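You operate a simulated robot arm through the tools that you are given. There is no shell and no other tool.

You are at the controls of a simulated two-armed robot. One attempt, no reset.

JOB
Stop the grey cabinet's run and set it to the white sign's current.
Fine: stop the run, then blue switch off, then set; yellow switch off and wide drawer shut.

Only the result counts: the job must be done as asked and must still hold three seconds after the hand-in. Knocking over, shifting, dropping, spilling or breaking anything else fails it.

ROBOT AND FRAMES
Two 7-joint arms with two-finger parallel grippers on one trunk that stands fixed in place. Base frame: the origin is at the foot of the trunk, x ahead of it, y to its left, z up. Units: cm, degrees, N and s.
The left shoulder is at [7.1, 15.6, 138], the right one opposite. Each reaches about 123.1 cm from its shoulder. Payload 3.91 kg a hand.
The tool frame of a hand sits at the grasp point between the pads (the TCP): z along the fingers, y along the line on which they close. The tips reach 3 cm beyond it. Largest opening 11 cm; finger width 2, thickness 1; the body of the gripper, 4.8 by 11.2 cm, starts 5.5 cm behind the TCP.
Orientation is told as [roll, pitch, yaw] about the base's x, y, z axes, in that order, counted from this pose: with the fingers straight down and closing along the base's y, the tool's x points along the base's -x, its y along +y and its z along -z.

CONTROLS
- The arms move only by the tool play_rows. It takes "left_deltas", "right_deltas" or both (then of equal length, played together; a hand with none holds still); each is a list of rows, each an object of numbers (a shift or turn left out is 0, a gripper value left out holds the last): "dx", "dy", "dz": the shift along the tool's x, y, z in units of 50 mm (1.0 is 50 mm); "ax", "ay", "az": the turn, a rotation vector about the tool's x, y, z in units of 8 degrees (1.0 is 8 degrees); "fingers": the closure, from 0 (fully open) to 1 (shut). In form: [{"dx": .., "dy": .., "dz": .., "ax": .., "ay": .., "az": .., "fingers": ..}, ...]. A call has 1 to 20 rows; each row shifts and turns the commanded pose from where the row before left it, along the tool's axes as they then stand. A call with a number of a shift or a turn outside -1 to 1 is refused whole. A row lasts 0.2 s, in which the tool goes at most 5 cm and 8.6 degrees; a call with a longer step from one row to the next is refused whole, and so is a gripper value outside its range. Where a pose cannot be reached the arm comes as near as it can. A force on the tool above 90 N (or 10 N above the force at the start of the call, whichever is more), or a blocked arm, ends the call early, and 0.2 s more pass. Each finger travels about 10.8 cm/s and halts on what it meets, pressing with about 39 N; the grip force reading is that of the motor and also rises with nothing between the fingers. The clock runs only during rows and for 0.2 s after the last one: add rows that do not move to give the fingers time. It gives the time, the measured TCP pose, the force on the tool (base axes), the opening and the grip force at its end, in the units of the frame above (readings bear some noise), with the torque about the TCP (base axes, N m) and any sound that the robot's microphone picked up, and new pictures: "pictures" is both (left out), scene, wrist or none (wrist: the cameras of the hands that moved).
- Cameras (640 x 400 px; columns grow to the right, rows downward): "scene" is now at [13.38, -3.34, 161.4]; the picture's right is [-0.38, -0.92, 0.00], its down [-0.49, 0.20, -0.85] and it looks along [0.78, -0.32, -0.53] (base axes); focal length 314 px, centre (320, 200). "left" rides on the left gripper at [7.2, -1.7, -10.3] in its tool frame; the picture's right is [0.23, 0.97, 0.00], its down [-0.76, 0.18, -0.62] and it looks along [-0.61, 0.14, 0.78] (tool axes); focal length 222 px, centre (320, 200). "right" rides on the right gripper at [7.2, 1.7, -10.3] in its tool frame; the picture's right is [-0.23, 0.97, 0.00], its down [-0.76, -0.18, -0.62] and it looks along [-0.61, -0.14, 0.78] (tool axes); focal length 222 px, centre (320, 200).
- raise_lower(by): slides the trunk up (or, below 0, down) by that many cm; the arms and the scene camera ride with it, the base frame stays. It gives what a move gives, with no picture.
- pan_tilt(pan, tilt): turns the head with the scene camera to pan (to the left, within 86 degrees either way) and tilt (down, from -29 to 69), counted from straight ahead of the robot. It gives what a move gives, and a new picture of the scene camera.
- probe_pixels(camera, pixels): for up to 12 pixels [column, row] of the newest picture of that camera ("zoom" is the newest enlarged one), the place [x, y, z] in the base frame of the surface seen there, good to about 0.3 cm. It takes no simulated time.
- close_up(camera, box): a new picture of the part [left, top, right, bottom] of that camera's present view, enlarged. It takes no simulated time.
- job_done(): hands the job in; it is judged then, once.

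Leave the grippers open and the arms clear of the work at the hand-in unless told otherwise.

The tools are called by a JSON object that holds its "api" and its "payload". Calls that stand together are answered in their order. play_rows: Moves the arms, as the interface text tells. Its arguments: {"type":"object","properties":{"left_deltas":{"type":"array","items":{"type":"object","properties":{"dx":{"type":"number"},"dy":{"type":"number"},"dz":{"type":"number"},"ax":{"type":"number"},"ay":{"type":"number"},"az":{"type":"number"},"fingers":{"type":"number"}}}},"right_deltas":{"type":"array","items":{"type":"object","properties":{"dx":{"type":"number"},"dy":{"type":"number"},"dz":{"type":"number"},"ax":{"type":"number"},"ay":{"type":"number"},"az":{"type":"number"},"fingers":{"type":"number"}}}},"pictures":{"type":"string","enum":["both","scene","wrist","none"]}},"required":[]} The other tools are called the same way: raise_lower (by) moves the trunk up or down; pan_tilt (pan, tilt) turns the head that bears the scene camera; probe_pixels (camera, pixels) gives the place of the surface under pixels of a picture; close_up (camera, box) takes an enlarged picture of a part of a camera's view; job_done () hands the job in.

At the start:

```text
clock: 0.0
left_position: [83.62, 8.7, 135.49]
left_tcp_rot: [0.0, 0.0, -0.1]
left_wrist_force: [0.5, -0.3, 0.1]
left_wrist_torque: [0.03, -0.03, 0.02]
left_grip_width: 11.02
left_grasp_force: 0.0
right_position: [52.9, -35.99, 126.16]
right_tcp_rot: [0.0, 0.0, 0.1]
right_wrist_force: [0.4, 0.4, -1.7]
right_wrist_torque: [0.0, 0.04, 0.02]
right_grip_width: 11.01
right_grasp_force: 0.0
trunk travel left (down, up): [-82.5, 11.5]
head pan, tilt (commanded): [-22.6, 32.2]
```

scene: 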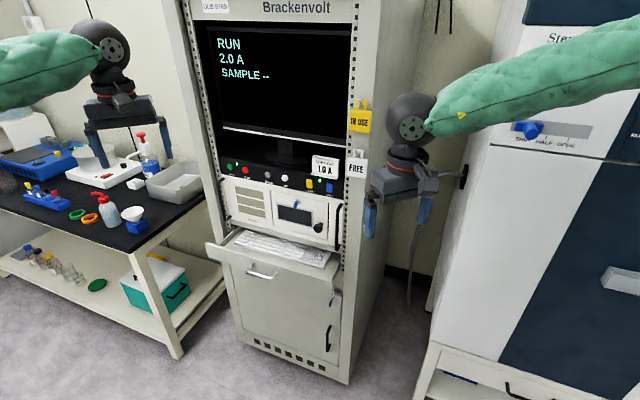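
right: 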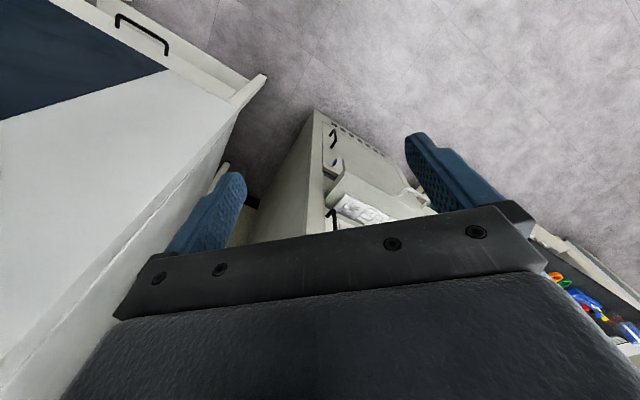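
left: 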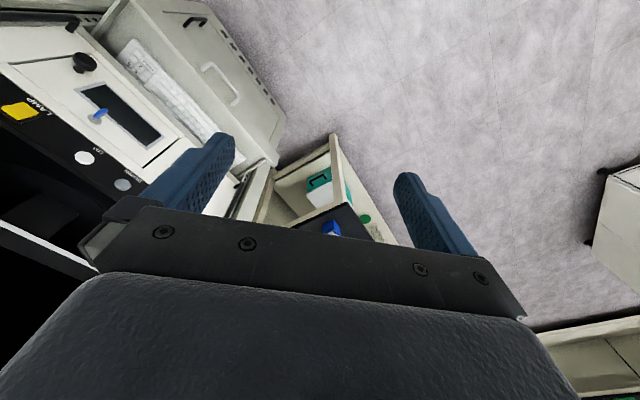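

I see the grey cabinet with a screen reading "RUN 2.0 A SAMPLE --", a white sign "1.0 A", a yellow and a blue switch, and an open drawer with the keyboard. I'll take enlarged pictures of the panel and the surroundings first.

{"api": "close_up", "payload": {"camera": "scene", "box": [200, 140, 380, 260]}}

{"api": "close_up", "payload": {"camera": "scene", "box": [190, 0, 390, 130]}}

{"api": "close_up", "payload": {"camera": "scene", "box": [200, 220, 370, 390]}}

{"api": "close_up", "payload": {"camera": "left", "box": [0, 0, 300, 200]}}

```text
3.33 times, centred on (290, 200) of scene
```

zoom: 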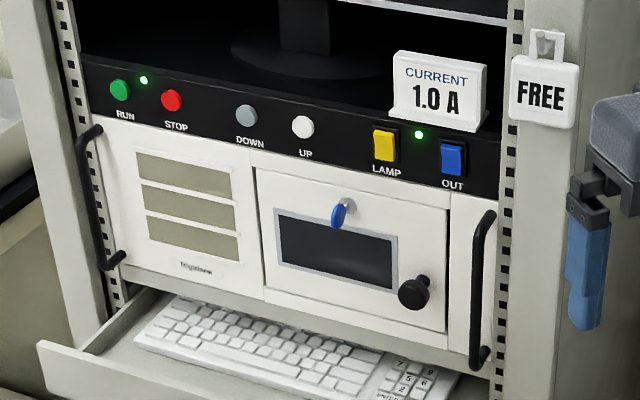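

```text
3.08 times, centred on (290, 65) of scene
```

zoom: 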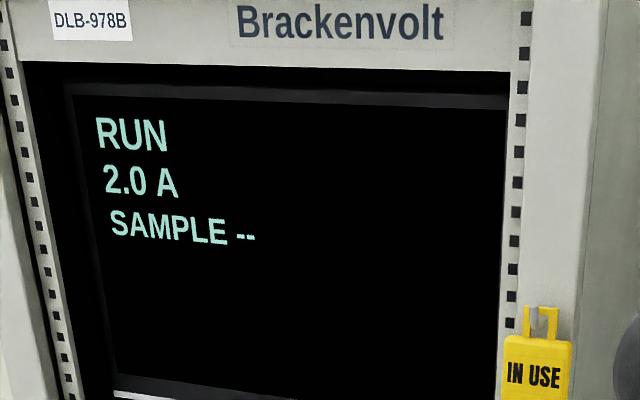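

```text
2.35 times, centred on (285, 305) of scene
```

zoom: 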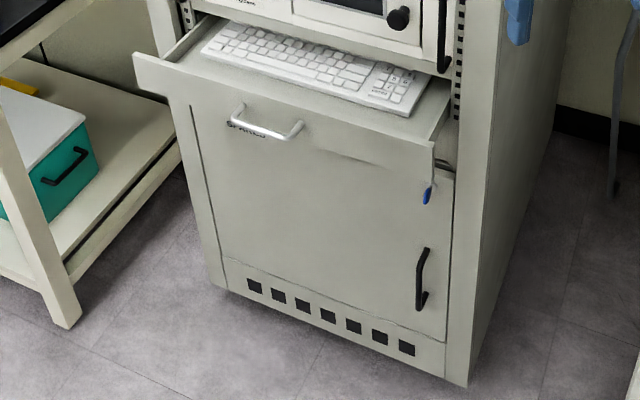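

```text
2.00 times, centred on (150, 100) of left
```

zoom: 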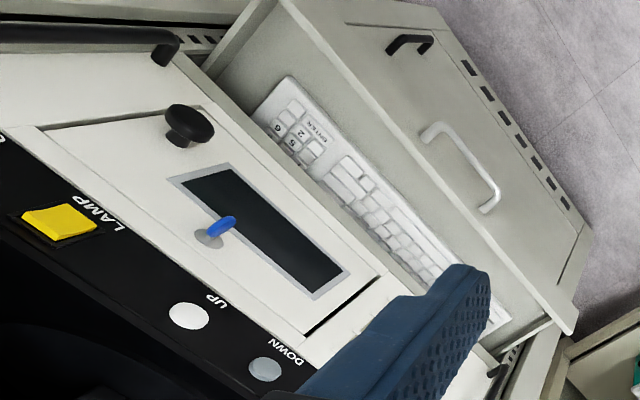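

The panel reads RUN (green), STOP (red), DOWN (grey), UP (white), LAMP (yellow rocker), OUT (blue rocker); the sign says CURRENT 1.0 A, the screen 2.0 A. Next I probe the buttons in the scene picture and the drawer.

{"api": "close_up", "payload": {"camera": "scene", "box": [215, 150, 345, 205]}}

{"api": "probe_pixels", "payload": {"camera": "scene", "pixels": [[234, 167], [248, 170], [269, 174], [285, 178], [309, 184], [329, 188], [260, 180], [300, 190], [325, 165], [295, 206], [230, 258], [330, 290]]}}

```text
4.92 times, centred on (280, 178) of scene
```

zoom: 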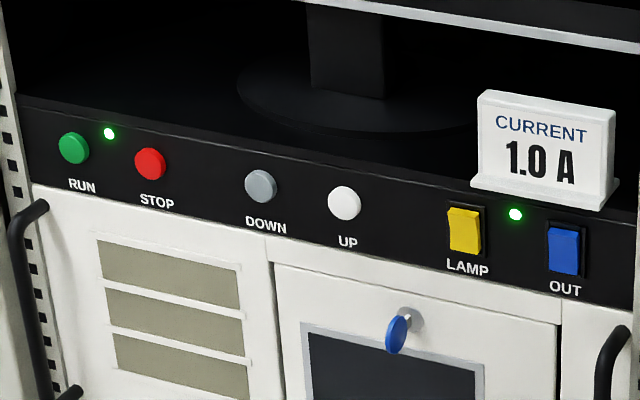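

```text
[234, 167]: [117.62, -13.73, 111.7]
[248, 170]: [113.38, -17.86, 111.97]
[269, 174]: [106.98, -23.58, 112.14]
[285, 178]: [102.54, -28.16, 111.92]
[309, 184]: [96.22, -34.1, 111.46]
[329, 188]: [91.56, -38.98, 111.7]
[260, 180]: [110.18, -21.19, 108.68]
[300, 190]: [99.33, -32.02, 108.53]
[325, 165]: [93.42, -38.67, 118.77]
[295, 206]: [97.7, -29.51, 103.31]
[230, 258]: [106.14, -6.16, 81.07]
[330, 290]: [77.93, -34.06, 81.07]
```

I probe the button centres in the last enlarged picture (RUN 73,148; STOP 149,163; DOWN 260,186; UP 344,203; LAMP 465,230; OUT 563,251).

{"api": "probe_pixels", "payload": {"camera": "zoom", "pixels": [[73, 148], [149, 163], [260, 186], [344, 203], [465, 218], [465, 244], [563, 238], [563, 264], [200, 200], [400, 240], [110, 180], [545, 195]]}}

{"api": "close_up", "payload": {"camera": "scene", "box": [300, 165, 350, 200]}}

```text
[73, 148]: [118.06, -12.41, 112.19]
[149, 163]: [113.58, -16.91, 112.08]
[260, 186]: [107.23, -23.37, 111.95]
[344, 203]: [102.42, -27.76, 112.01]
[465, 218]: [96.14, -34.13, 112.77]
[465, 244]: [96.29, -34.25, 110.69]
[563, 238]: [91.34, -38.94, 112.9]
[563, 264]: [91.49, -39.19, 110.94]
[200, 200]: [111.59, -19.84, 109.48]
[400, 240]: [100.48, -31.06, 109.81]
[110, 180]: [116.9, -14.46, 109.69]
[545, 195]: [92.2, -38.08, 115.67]
```

```text
11.43 times, centred on (325, 182) of scene
```

zoom: 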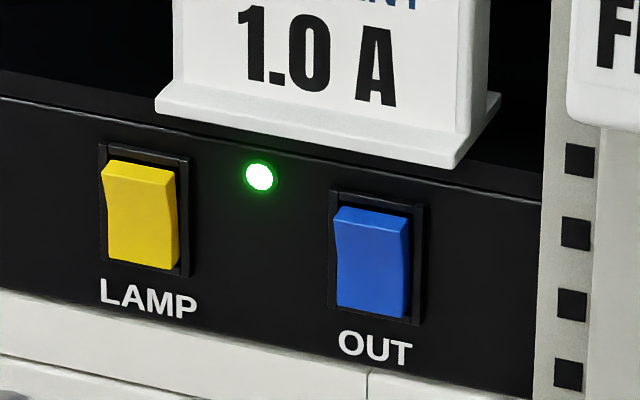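

The panel's outward normal is about (-0.705, 0.71, 0), buttons at z≈112; the drawer front is about 12 cm out. I probe the drawer front, its handle, the bench and the sign, to plan clear paths.

{"api": "probe_pixels", "payload": {"camera": "scene", "pixels": [[206, 246], [338, 264], [262, 276], [250, 271], [270, 290], [320, 275], [141, 135], [150, 240], [100, 200], [319, 208], [339, 215], [294, 205]]}}

{"api": "close_up", "payload": {"camera": "scene", "box": [195, 220, 355, 320]}}

{"api": "close_up", "payload": {"camera": "scene", "box": [0, 100, 220, 240]}}

```text
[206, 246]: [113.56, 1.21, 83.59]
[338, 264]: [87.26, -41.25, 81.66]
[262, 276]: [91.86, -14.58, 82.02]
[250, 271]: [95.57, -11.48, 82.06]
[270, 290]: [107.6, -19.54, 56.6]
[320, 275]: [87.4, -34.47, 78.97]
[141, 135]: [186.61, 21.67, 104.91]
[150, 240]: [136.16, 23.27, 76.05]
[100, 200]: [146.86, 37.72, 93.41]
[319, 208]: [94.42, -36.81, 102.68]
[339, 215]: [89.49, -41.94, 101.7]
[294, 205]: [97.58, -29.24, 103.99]
```

```text
4.00 times, centred on (275, 270) of scene
```

zoom: 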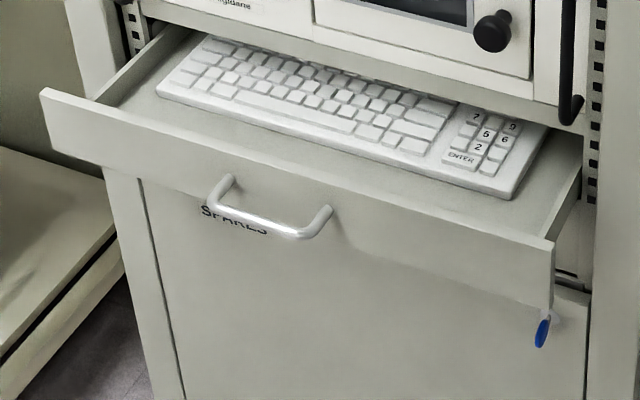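

```text
2.86 times, centred on (110, 170) of scene
```

zoom: 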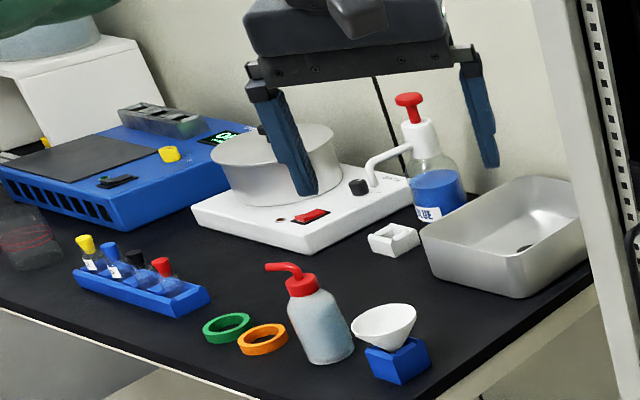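

The bench objects are far behind the work zone. I'll use the left arm: turn it so that its fingers point horizontally into the panel (pitch -90, yaw about -45), closing the fingers on the way, with no shift yet.

{"api": "play_rows", "payload": {"left_deltas": [{"ay": -1, "fingers": 1}, {"ay": -1}, {"ay": -1}, {"ay": -1}, {"ay": -1}, {"ay": -1}, {"ay": -1}, {"ay": -1}, {"ay": -1}, {"ay": -1}, {"ay": -1}, {"ay": -0.25}, {"ax": 1}, {"ax": 1}, {"ax": 1}, {"ax": 1}, {"ax": 1}, {"ax": 0.64}], "pictures": "both"}}

```text
clock: 3.8
left_position: [83.56, 8.7, 135.4]
left_tcp_rot: [-150.5, -90.0, 105.4]
left_wrist_force: [0.7, -0.4, 0.1]
left_wrist_torque: [0.0, -0.03, 0.01]
left_grip_width: 0.03
left_grasp_force: 38.2
right_position: [52.9, -36.1, 126.18]
right_tcp_rot: [0.0, -0.1, 0.1]
right_wrist_force: [0.4, -0.6, -0.6]
right_wrist_torque: [-0.02, -0.02, -0.02]
right_grip_width: 10.98
right_grasp_force: 0.1
trunk travel left (down, up): [-82.5, 11.5]
head pan, tilt (commanded): [-22.6, 32.2]
```

scene: 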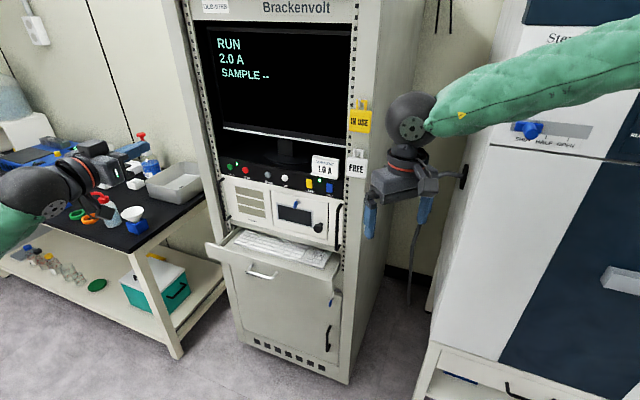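
left: 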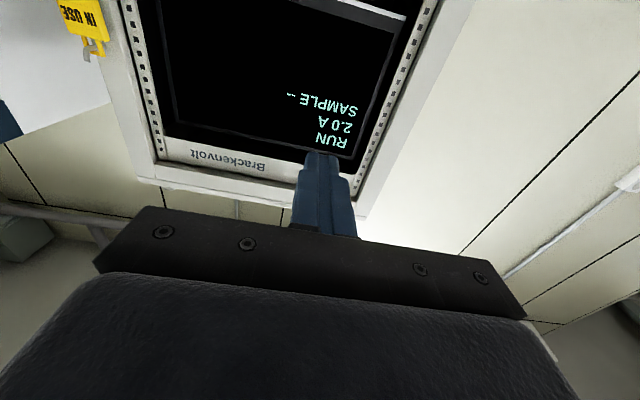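

The hand now points into the panel (the wrist picture is upside down; the camera hangs beneath). Next I move down and forward to a standoff about 6 cm in front of the red STOP button (tool: +30 cm z, +3.1 y, +23.3 x).

{"api": "play_rows", "payload": {"left_deltas": [{"dx": 0.466, "dy": 0.062, "dz": 0.6}, {"dx": 0.466, "dy": 0.062, "dz": 0.6}, {"dx": 0.466, "dy": 0.062, "dz": 0.6}, {"dx": 0.466, "dy": 0.062, "dz": 0.6}, {"dx": 0.466, "dy": 0.062, "dz": 0.6}, {"dx": 0.466, "dy": 0.062, "dz": 0.6}, {"dx": 0.466, "dy": 0.062, "dz": 0.6}, {"dx": 0.466, "dy": 0.062, "dz": 0.6}, {"dx": 0.466, "dy": 0.062, "dz": 0.6}, {"dx": 0.466, "dy": 0.062, "dz": 0.6}, {}], "pictures": "both"}}

```text
clock: 6.2
left_position: [106.89, -10.42, 112.11]
left_tcp_rot: [-163.3, -90.1, 118.1]
left_wrist_force: [0.6, -0.6, 0.1]
left_wrist_torque: [-0.01, 0.0, 0.0]
left_grip_width: 0.02
left_grasp_force: 37.8
right_position: [52.94, -36.02, 126.19]
right_tcp_rot: [-0.1, 0.0, 0.0]
right_wrist_force: [0.2, 0.2, 0.2]
right_wrist_torque: [-0.06, 0.0, 0.0]
right_grip_width: 10.99
right_grasp_force: 0.0
trunk travel left (down, up): [-82.5, 11.5]
head pan, tilt (commanded): [-22.6, 32.2]
```

scene: 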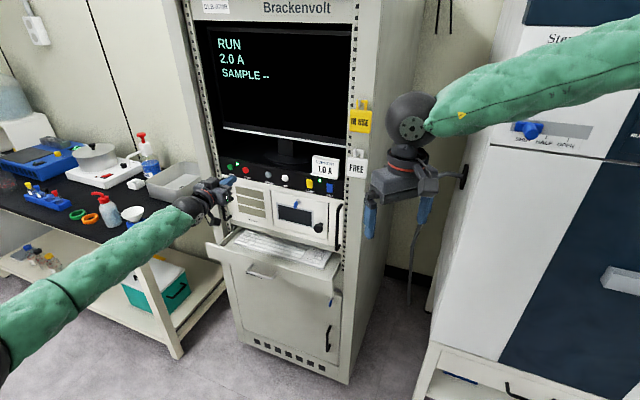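
left: 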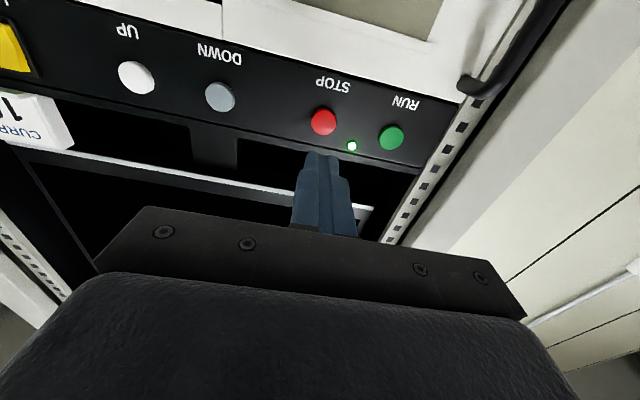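

The tips are before STOP; the wrist picture shows STOP at (323,122), RUN (391,138), DOWN (220,97), UP (136,77). I probe these to cross-check the positions.

{"api": "probe_pixels", "payload": {"camera": "left", "pixels": [[323, 122], [391, 138], [220, 97], [136, 77], [14, 48], [320, 165], [270, 130]]}}

{"api": "close_up", "payload": {"camera": "left", "box": [260, 60, 440, 200]}}

```text
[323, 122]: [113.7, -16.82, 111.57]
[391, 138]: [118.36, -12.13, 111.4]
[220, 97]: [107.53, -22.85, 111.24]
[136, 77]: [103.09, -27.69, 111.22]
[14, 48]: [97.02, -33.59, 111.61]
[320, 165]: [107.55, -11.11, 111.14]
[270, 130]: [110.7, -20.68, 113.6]
```

```text
2.86 times, centred on (350, 130) of left
```

zoom: 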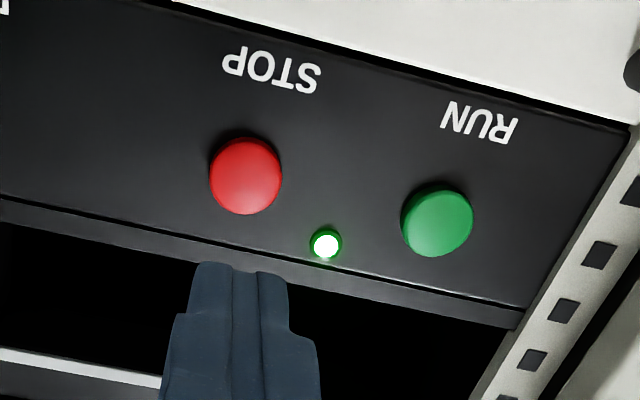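

STOP checks out at about (113.65, -16.85, 111.8). I approach 6 cm and then press slowly 0.8 cm more.

{"api": "play_rows", "payload": {"left_deltas": [{"dx": 0.05, "dy": 0.04, "dz": 0.4}, {"dz": 0.4}, {"dz": 0.4}, {"dz": 0.05}, {"dz": 0.04}, {"dz": 0.04}, {"dz": 0.03}], "pictures": "both"}}

```text
clock: 7.8
left_position: [111.93, -15.01, 111.88]
left_tcp_rot: [-72.0, -89.9, 27.1]
left_wrist_force: [-2.1, 3.2, -1.7]
left_wrist_torque: [0.03, 0.02, 0.0]
left_grip_width: 0.0
left_grasp_force: 37.8
right_position: [52.84, -35.99, 126.23]
right_tcp_rot: [0.0, 0.0, 0.0]
right_wrist_force: [0.4, 1.0, -0.3]
right_wrist_torque: [-0.01, 0.02, 0.01]
right_grip_width: 10.99
right_grasp_force: 0.0
trunk travel left (down, up): [-82.5, 11.5]
head pan, tilt (commanded): [-22.6, 32.2]
heard: click
```

scene: 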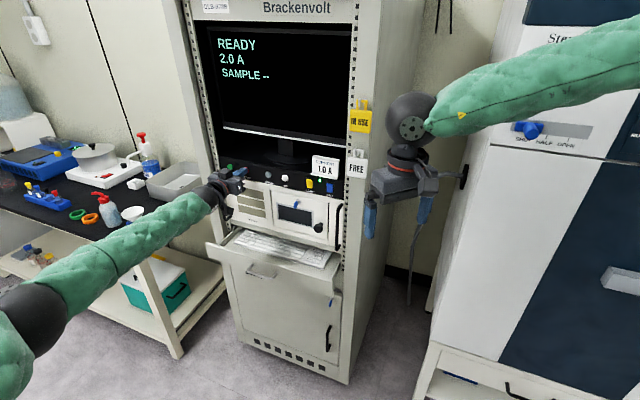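
left: 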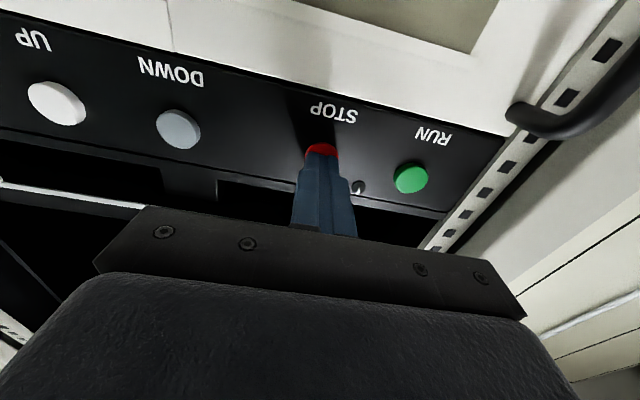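

Click heard; the screen now reads READY 2.0 A and the RUN lamp is out. Next I back off 6.5 cm and go sideways 31 cm to stand in front of the blue OUT rocker.

{"api": "play_rows", "payload": {"left_deltas": [{"dz": -0.65}, {"dz": -0.65}, {"dy": -0.7}, {"dy": -0.7}, {"dy": -0.7}, {"dy": -0.7}, {"dy": -0.7}, {"dy": -0.7}, {"dy": -0.7}, {"dy": -0.7}, {"dy": -0.68}, {}], "pictures": "both"}}

```text
clock: 10.4
left_position: [85.09, -32.6, 111.96]
left_tcp_rot: [-56.6, -90.0, 11.6]
left_wrist_force: [-0.3, 0.2, -1.3]
left_wrist_torque: [-0.03, 0.0, -0.03]
left_grip_width: 0.0
left_grasp_force: 37.9
right_position: [52.9, -36.02, 126.23]
right_tcp_rot: [0.0, -0.1, 0.0]
right_wrist_force: [-0.4, -0.3, 0.4]
right_wrist_torque: [-0.04, 0.02, 0.0]
right_grip_width: 11.0
right_grasp_force: 0.1
trunk travel left (down, up): [-82.5, 11.5]
head pan, tilt (commanded): [-22.6, 32.2]
```

scene: 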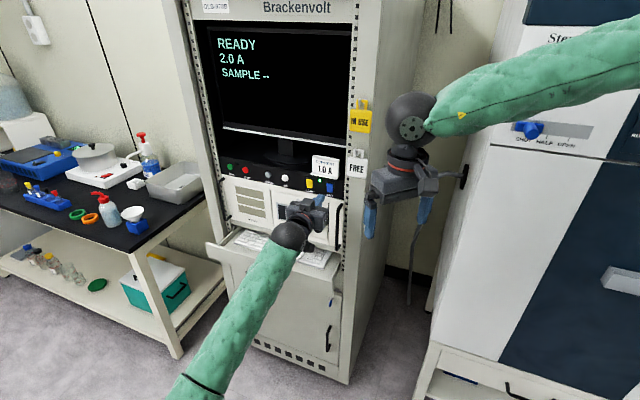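
left: 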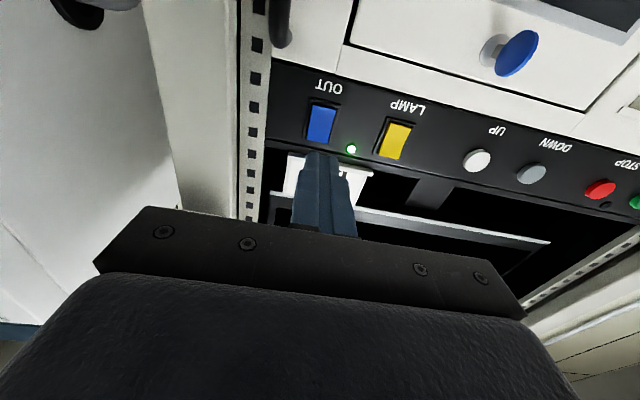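

The hand is before OUT; I zoom on both rockers in the wrist picture to see which half stands proud.

{"api": "close_up", "payload": {"camera": "left", "box": [280, 70, 440, 190]}}

{"api": "close_up", "payload": {"camera": "scene", "box": [295, 145, 355, 200]}}

{"api": "probe_pixels", "payload": {"camera": "left", "pixels": [[323, 110], [321, 123], [319, 136], [398, 128], [395, 140], [391, 154], [351, 149], [312, 158]]}}

```text
3.33 times, centred on (360, 130) of left
```

zoom: 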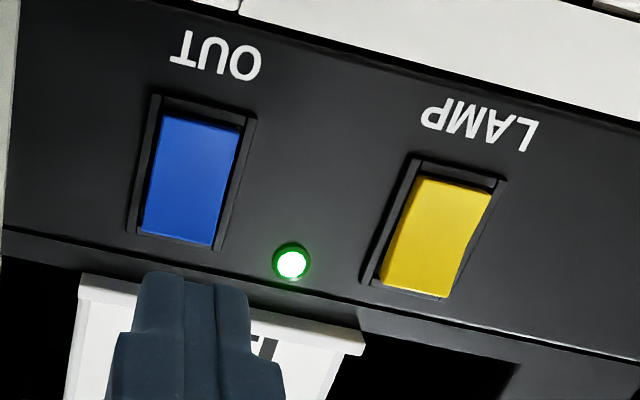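

```text
7.27 times, centred on (325, 172) of scene
```

zoom: 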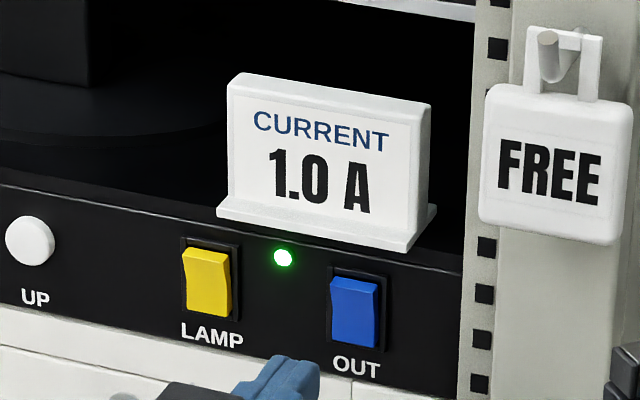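

```text
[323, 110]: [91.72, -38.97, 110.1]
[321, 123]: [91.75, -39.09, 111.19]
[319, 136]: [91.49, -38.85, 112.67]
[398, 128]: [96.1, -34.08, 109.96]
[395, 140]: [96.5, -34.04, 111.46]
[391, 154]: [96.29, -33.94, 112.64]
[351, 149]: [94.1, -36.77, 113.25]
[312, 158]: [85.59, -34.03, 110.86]
```

I need a better look at the rockers' tilt; I enlarge each one more.

{"api": "close_up", "payload": {"camera": "left", "box": [295, 90, 355, 145]}}

{"api": "close_up", "payload": {"camera": "left", "box": [365, 105, 425, 165]}}

{"api": "close_up", "payload": {"camera": "scene", "box": [298, 172, 346, 202]}}

```text
7.27 times, centred on (325, 118) of left
```

zoom: 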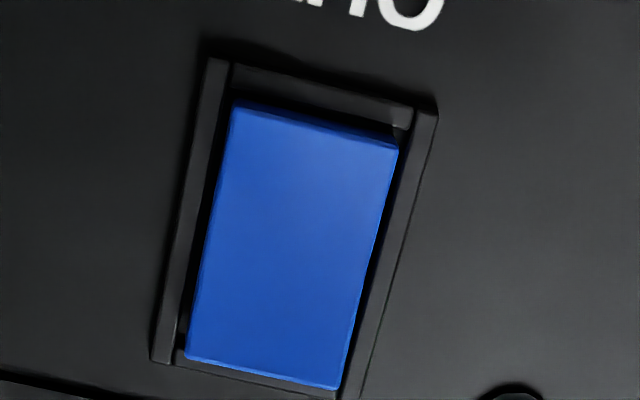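

```text
6.67 times, centred on (395, 135) of left
```

zoom: 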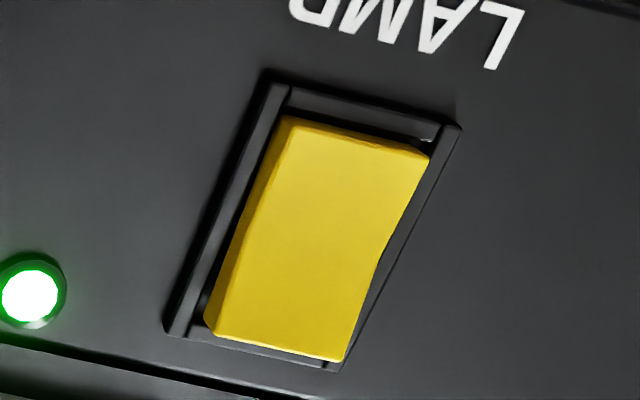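

```text
13.33 times, centred on (322, 187) of scene
```

zoom: 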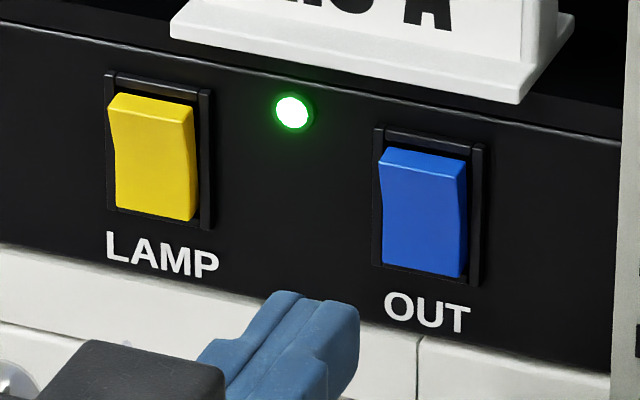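

Both rockers show the same tilt: the upper half stands proud, the lower half is pressed in. I probe the extents of the blue one and the sign's base for clearance.

{"api": "probe_pixels", "payload": {"camera": "left", "pixels": [[318, 141], [314, 140], [325, 106], [318, 146], [296, 160], [365, 172], [388, 158], [401, 125]]}}

{"api": "probe_pixels", "payload": {"camera": "zoom", "pixels": [[425, 156], [425, 170], [425, 268], [350, 80], [520, 98], [150, 102], [155, 210], [300, 62]]}}

```text
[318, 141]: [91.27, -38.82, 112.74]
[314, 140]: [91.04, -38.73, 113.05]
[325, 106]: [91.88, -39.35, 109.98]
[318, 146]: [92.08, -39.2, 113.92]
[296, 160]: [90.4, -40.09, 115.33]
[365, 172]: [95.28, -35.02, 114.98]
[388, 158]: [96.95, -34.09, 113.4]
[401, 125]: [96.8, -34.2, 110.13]
```

```text
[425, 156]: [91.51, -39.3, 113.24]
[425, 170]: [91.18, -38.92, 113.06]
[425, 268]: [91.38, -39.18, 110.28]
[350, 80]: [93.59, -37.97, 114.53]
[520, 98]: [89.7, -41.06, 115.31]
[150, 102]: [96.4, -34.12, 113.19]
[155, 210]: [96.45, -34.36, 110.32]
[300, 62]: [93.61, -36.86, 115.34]
```

Blue rocker spans z 110 to 113.1, top edge proud at s≈91.9; the sign's base is above z 114.5. I raise to z 112.6 and press its upper half slowly.

{"api": "play_rows", "payload": {"left_deltas": [{"dx": -0.13, "dz": 0.36}, {"dz": 0.36}, {"dz": 0.36}, {"dz": 0.04}, {"dz": 0.04}, {"dz": 0.04}, {"dz": 0.04}, {"dz": 0.04}, {}], "pictures": "both"}}

```text
clock: 12.4
left_position: [89.31, -36.81, 112.58]
left_tcp_rot: [-124.1, -90.0, 79.0]
left_wrist_force: [-57.4, 44.1, -17.6]
left_wrist_torque: [1.14, 0.7, -0.29]
left_grip_width: 0.01
left_grasp_force: 38.1
right_position: [52.6, -35.8, 126.52]
right_tcp_rot: [-0.1, -0.2, 0.0]
right_wrist_force: [0.6, 0.1, -0.5]
right_wrist_torque: [0.04, 0.01, -0.03]
right_grip_width: 10.99
right_grasp_force: 0.1
trunk travel left (down, up): [-82.5, 11.5]
head pan, tilt (commanded): [-22.6, 32.2]
```

scene: 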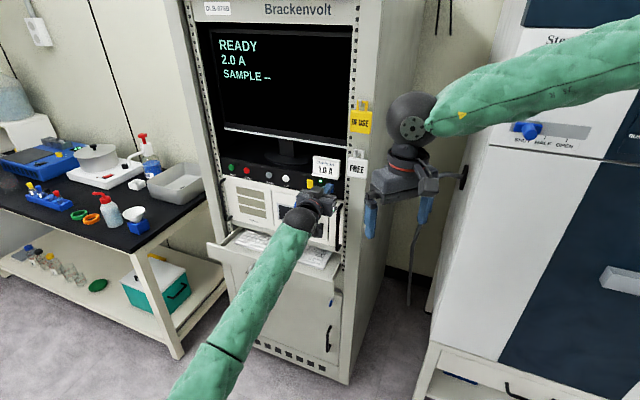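
left: 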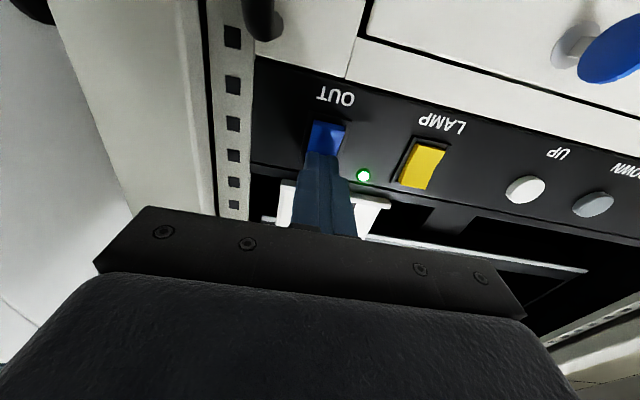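

The force is 72 N but no click yet, the tip is at s≈92.2. I zoom in before doing anything more.

{"api": "close_up", "payload": {"camera": "left", "box": [285, 100, 375, 190]}}

{"api": "close_up", "payload": {"camera": "scene", "box": [295, 160, 355, 215]}}

{"api": "close_up", "payload": {"camera": "left", "box": [385, 125, 465, 200]}}

```text
4.44 times, centred on (330, 145) of left
```

zoom: 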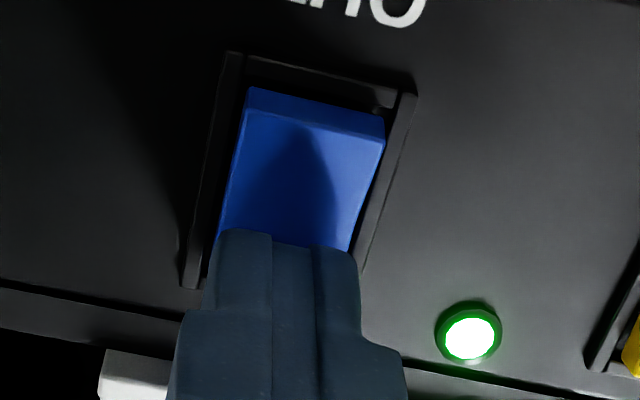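

```text
7.27 times, centred on (325, 188) of scene
```

zoom: 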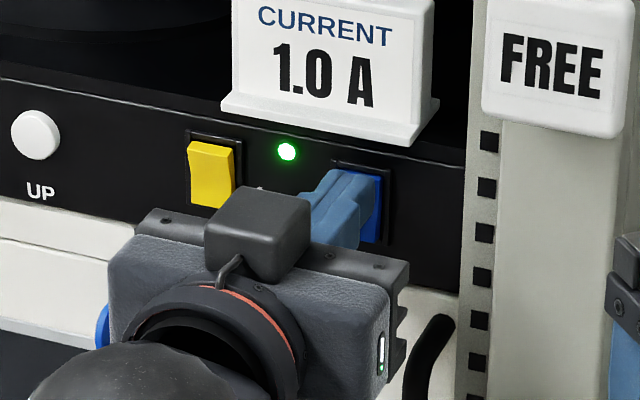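

```text
5.33 times, centred on (425, 162) of left
```

zoom: 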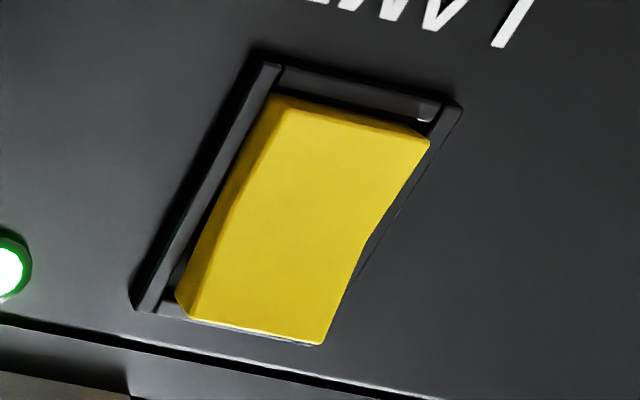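

The rocker now looks flipped (its lower end stands proud in the wrist zoom). I back off and check whether it stays.

{"api": "play_rows", "payload": {"left_deltas": [{"dz": -0.1}, {"dz": -0.2}, {"dz": -0.5}, {"dz": -0.5}, {}], "pictures": "both"}}

{"api": "close_up", "payload": {"camera": "left", "box": [280, 70, 440, 190]}}

{"api": "close_up", "payload": {"camera": "scene", "box": [298, 172, 346, 202]}}

```text
clock: 13.6
left_position: [85.06, -32.56, 112.52]
left_tcp_rot: [-55.0, -90.0, 9.9]
left_wrist_force: [-0.5, 0.5, 0.8]
left_wrist_torque: [0.0, 0.03, -0.01]
left_grip_width: 0.0
left_grasp_force: 37.6
right_position: [53.01, -36.09, 126.25]
right_tcp_rot: [0.1, 0.0, 0.1]
right_wrist_force: [0.9, -0.9, 0.1]
right_wrist_torque: [0.0, 0.0, 0.03]
right_grip_width: 10.98
right_grasp_force: 0.1
trunk travel left (down, up): [-82.5, 11.5]
head pan, tilt (commanded): [-22.6, 32.2]
```

scene: 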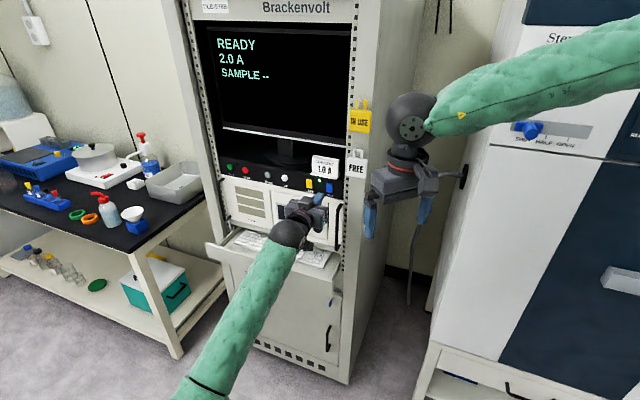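
left: 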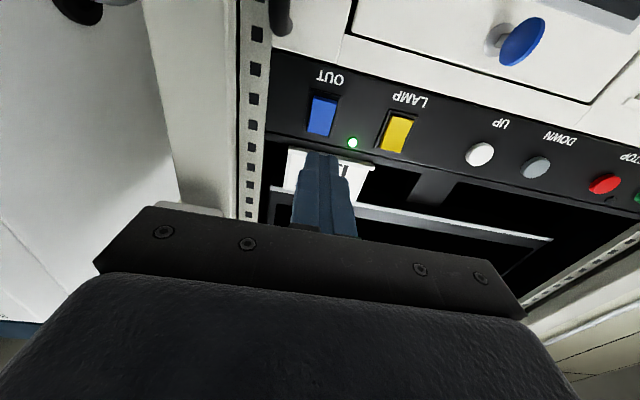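

```text
3.33 times, centred on (360, 130) of left
```

zoom: 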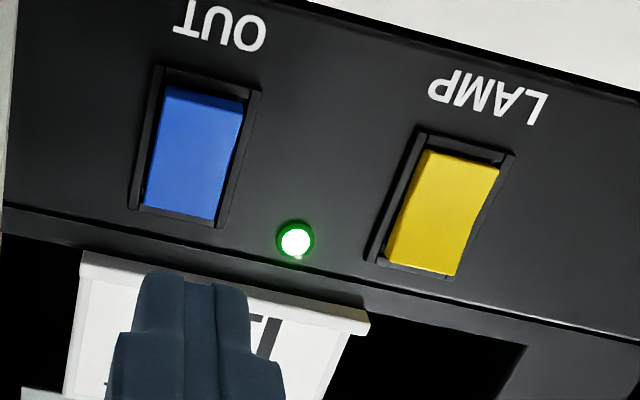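

```text
13.33 times, centred on (322, 187) of scene
```

zoom: 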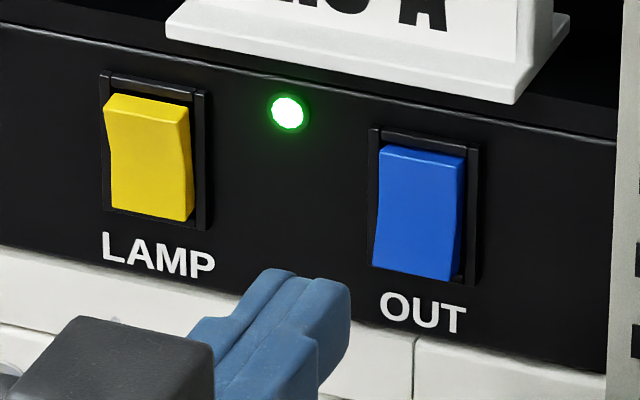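

OUT has flipped and stays (its lower end is now proud, unlike LAMP). The green light beside LAMP still shines, so it belongs to LAMP. Next I shift 6.9 cm left to LAMP and press its upper half the same way.

{"api": "play_rows", "payload": {"left_deltas": [{"dy": 0.688}, {"dy": 0.688}, {"dz": 0.36}, {"dz": 0.36}, {"dz": 0.36}, {"dz": 0.04}, {"dz": 0.04}, {"dz": 0.04}, {"dz": 0.04}, {"dz": 0.02}, {}], "pictures": "both"}}

{"api": "close_up", "payload": {"camera": "left", "box": [270, 90, 390, 190]}}

```text
clock: 16.0
left_position: [94.09, -31.97, 112.64]
left_tcp_rot: [-159.4, -89.8, 114.2]
left_wrist_force: [-29.4, 20.0, -2.5]
left_wrist_torque: [0.03, 0.57, -0.16]
left_grip_width: 0.02
left_grasp_force: 36.9
right_position: [52.72, -35.93, 126.45]
right_tcp_rot: [0.0, -0.1, 0.0]
right_wrist_force: [0.1, -0.5, 0.2]
right_wrist_torque: [-0.02, -0.01, 0.03]
right_grip_width: 10.98
right_grasp_force: 0.0
trunk travel left (down, up): [-82.5, 11.5]
head pan, tilt (commanded): [-22.6, 32.2]
```

scene: 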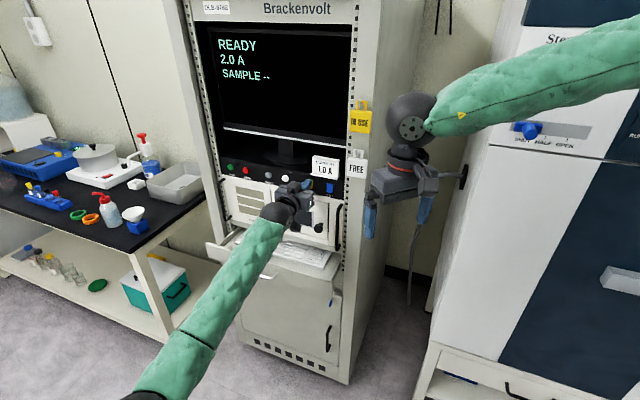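
left: 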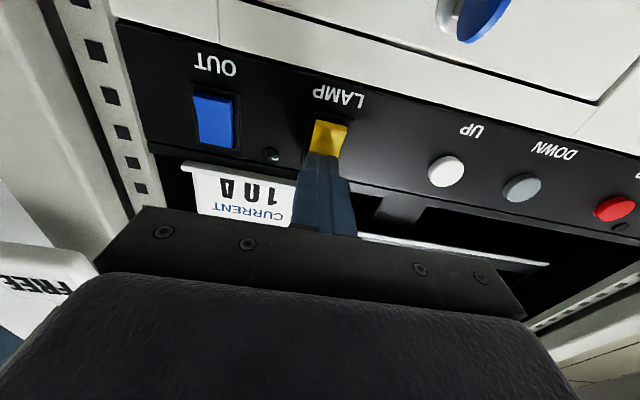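

```text
4.00 times, centred on (330, 140) of left
```

zoom: 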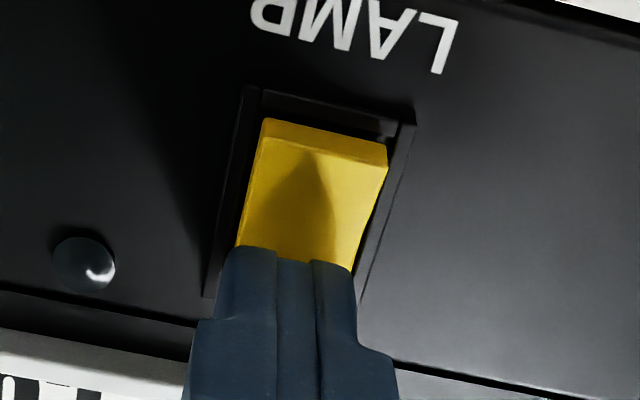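

LAMP flipped and its light went out; so this position is "off" and OUT is off too. I back off and move 15.6 cm left to the grey DOWN button.

{"api": "play_rows", "payload": {"left_deltas": [{"dz": -0.1}, {"dz": -0.3}, {"dz": -0.4}, {"dz": -0.4}, {"dx": 0.18, "dy": 0.622}, {"dy": 0.622}, {"dy": 0.622}, {"dy": 0.622}, {"dy": 0.622}, {}], "pictures": "both"}}

{"api": "close_up", "payload": {"camera": "scene", "box": [200, 20, 360, 200]}}

{"api": "close_up", "payload": {"camera": "left", "box": [140, 60, 420, 200]}}

```text
clock: 18.2
left_position: [101.17, -17.04, 111.53]
left_tcp_rot: [-49.6, -90.0, 4.5]
left_wrist_force: [-0.2, 0.4, -0.4]
left_wrist_torque: [0.01, 0.01, -0.01]
left_grip_width: 0.0
left_grasp_force: 37.7
right_position: [52.99, -36.1, 126.19]
right_tcp_rot: [0.1, 0.0, 0.0]
right_wrist_force: [-0.5, 0.9, 1.0]
right_wrist_torque: [0.01, 0.0, -0.01]
right_grip_width: 10.99
right_grasp_force: 0.0
trunk travel left (down, up): [-82.5, 11.5]
head pan, tilt (commanded): [-22.6, 32.2]
```

scene: 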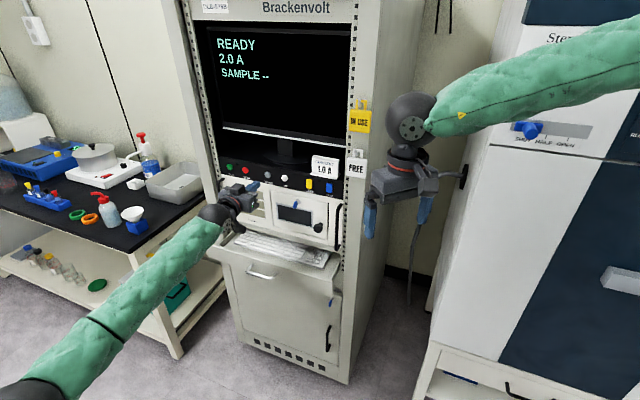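
left: 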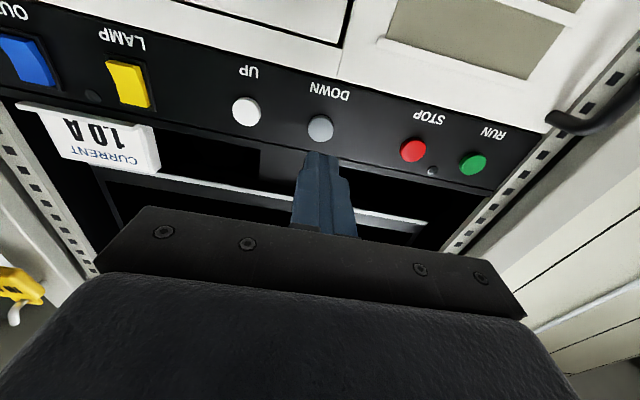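

```text
2.22 times, centred on (280, 110) of scene
```

zoom: 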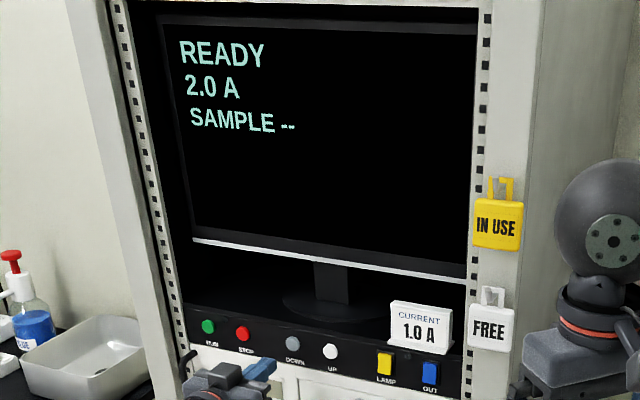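

```text
2.29 times, centred on (280, 130) of left
```

zoom: 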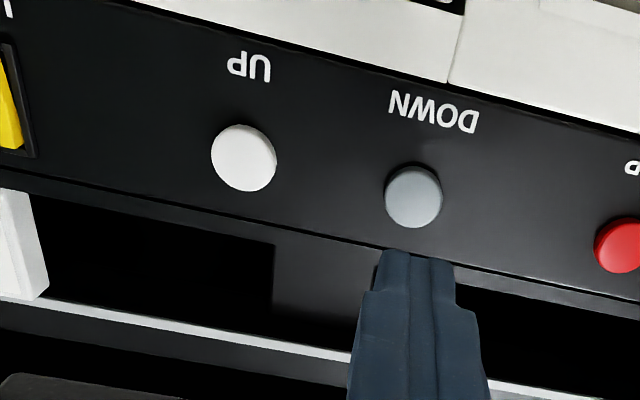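

The rockers are both in the off position, screen still READY 2.0 A. I probe DOWN at (321,128) in the wrist picture.

{"api": "probe_pixels", "payload": {"camera": "left", "pixels": [[321, 128], [321, 122], [321, 134], [315, 128], [327, 128]]}}

```text
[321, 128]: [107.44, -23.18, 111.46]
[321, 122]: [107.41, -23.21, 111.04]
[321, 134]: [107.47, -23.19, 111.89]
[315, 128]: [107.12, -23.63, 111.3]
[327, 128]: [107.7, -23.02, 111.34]
```

DOWN is at v 59.58, s 92.36; the hand is aligned. I press once, slowly, to tip s≈92.75, and then ease back 1 cm.

{"api": "play_rows", "payload": {"left_deltas": [{"dz": 0.36}, {"dz": 0.36}, {"dz": 0.36}, {"dz": 0.05}, {"dz": 0.05}, {"dz": 0.05}, {"dz": -0.15}, {"dz": -0.1}], "pictures": "both"}}

{"api": "close_up", "payload": {"camera": "scene", "box": [200, 20, 360, 200]}}

```text
clock: 20.0
left_position: [104.47, -20.48, 111.57]
left_tcp_rot: [-71.9, -90.0, 26.8]
left_wrist_force: [0.4, 0.4, 1.1]
left_wrist_torque: [0.01, 0.03, 0.0]
left_grip_width: 0.01
left_grasp_force: 37.3
right_position: [52.95, -36.16, 126.28]
right_tcp_rot: [0.0, 0.0, 0.0]
right_wrist_force: [0.1, -0.2, -0.5]
right_wrist_torque: [0.01, 0.02, -0.03]
right_grip_width: 10.97
right_grasp_force: 0.0
trunk travel left (down, up): [-82.5, 11.5]
head pan, tilt (commanded): [-22.6, 32.2]
heard: click
```

scene: 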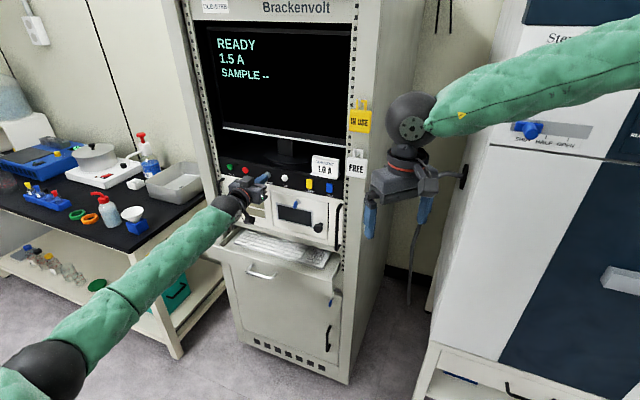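
left: 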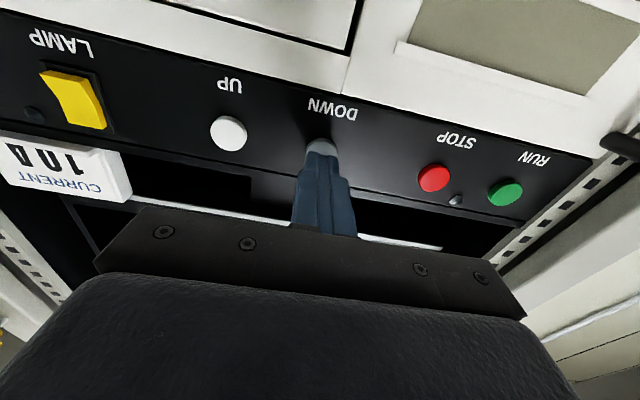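

```text
2.22 times, centred on (280, 110) of scene
```

zoom: 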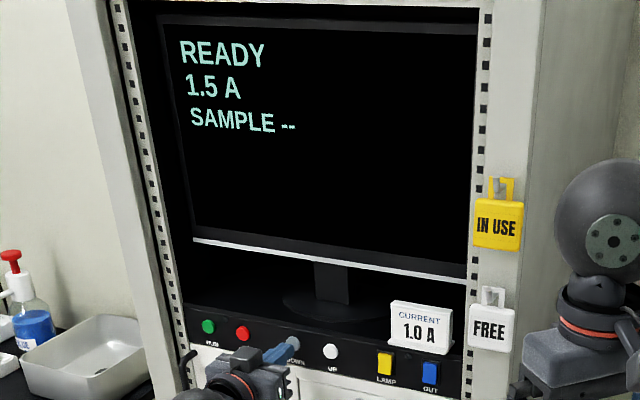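

One click: now 1.5 A. One more press (1.25 cm in, then back out) should make it 1.0 A.

{"api": "play_rows", "payload": {"left_deltas": [{"dz": 0.1}, {"dz": 0.05}, {"dz": 0.05}, {"dz": 0.05}, {"dz": -0.15}, {"dz": -0.15}, {"dz": -0.5}, {"dz": -0.5}, {}], "pictures": "both"}}

{"api": "close_up", "payload": {"camera": "scene", "box": [200, 20, 360, 200]}}

```text
clock: 22.0
left_position: [100.88, -16.82, 111.58]
left_tcp_rot: [-0.5, -89.8, -44.5]
left_wrist_force: [0.5, -0.5, -0.3]
left_wrist_torque: [0.04, -0.04, -0.02]
left_grip_width: 0.0
left_grasp_force: 37.3
right_position: [52.95, -36.07, 126.15]
right_tcp_rot: [0.1, 0.0, 0.1]
right_wrist_force: [0.2, 0.1, -0.1]
right_wrist_torque: [0.0, 0.0, -0.02]
right_grip_width: 11.02
right_grasp_force: 0.1
trunk travel left (down, up): [-82.5, 11.5]
head pan, tilt (commanded): [-22.6, 32.2]
heard: click
```

scene: 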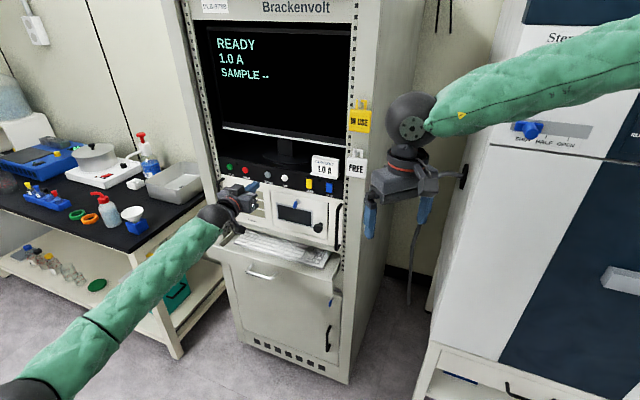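
left: 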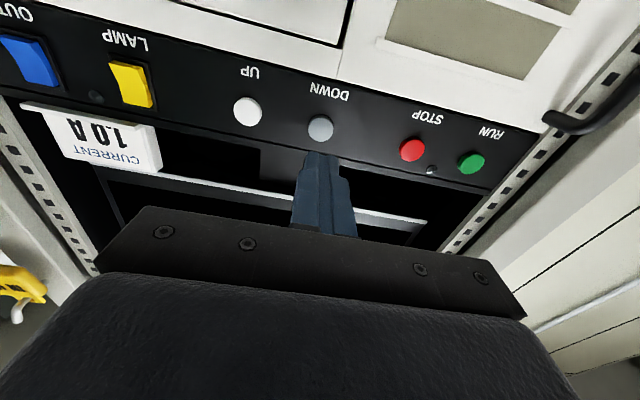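

```text
2.22 times, centred on (280, 110) of scene
```

zoom: 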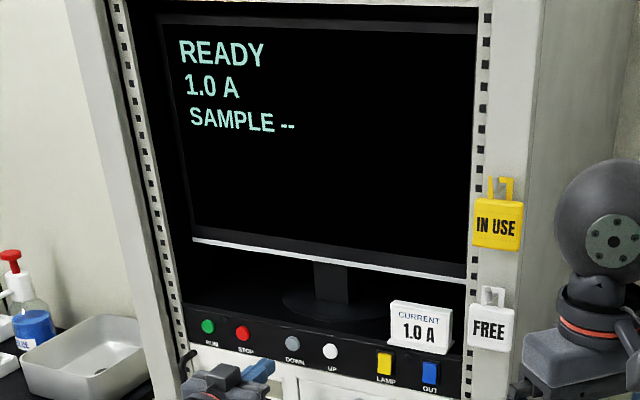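

The screen reads READY 1.0 A. Now the drawer: I back off 23 cm and shift 12 cm to the right, staying high, then look at the drawer front.

{"api": "play_rows", "payload": {"left_deltas": [{"dz": -0.77}, {"dz": -0.77}, {"dz": -0.77}, {"dz": -0.77}, {"dz": -0.77}, {"dz": -0.75}, {"dy": -0.62}, {"dy": -0.62}, {"dy": -0.62}, {"dy": -0.62}, {}], "pictures": "both"}}

{"api": "close_up", "payload": {"camera": "scene", "box": [195, 220, 355, 320]}}

```text
clock: 24.4
left_position: [75.93, -9.01, 111.63]
left_tcp_rot: [-75.3, -89.9, 30.2]
left_wrist_force: [0.4, 1.1, 0.5]
left_wrist_torque: [0.0, -0.01, 0.01]
left_grip_width: 0.01
left_grasp_force: 37.8
right_position: [53.03, -35.88, 126.12]
right_tcp_rot: [-0.1, -0.1, -0.1]
right_wrist_force: [0.6, -0.5, 0.2]
right_wrist_torque: [-0.02, -0.04, 0.0]
right_grip_width: 11.03
right_grasp_force: 0.0
trunk travel left (down, up): [-82.5, 11.5]
head pan, tilt (commanded): [-22.6, 32.2]
```

scene: 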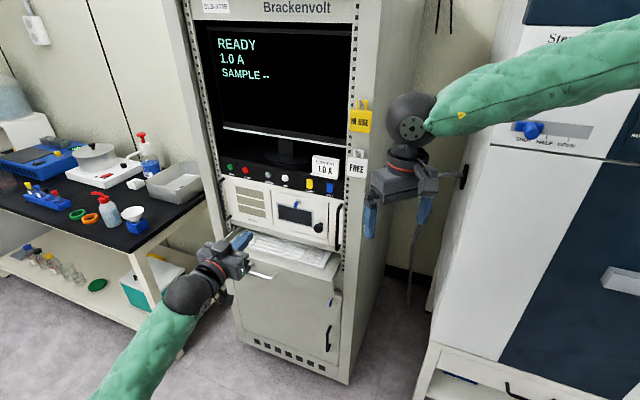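
left: 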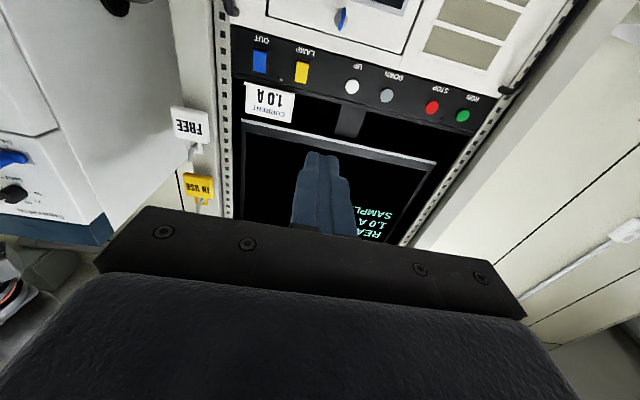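

```text
4.00 times, centred on (275, 270) of scene
```

zoom: 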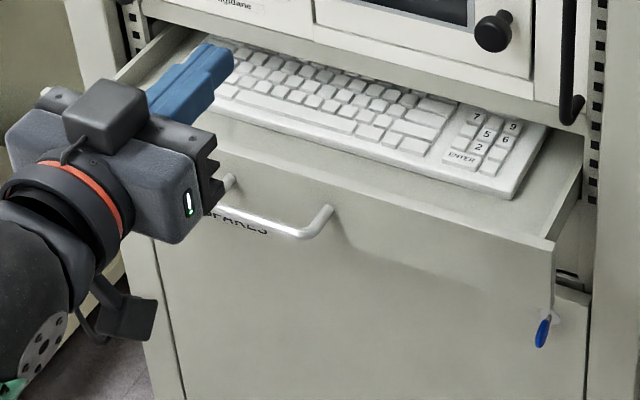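

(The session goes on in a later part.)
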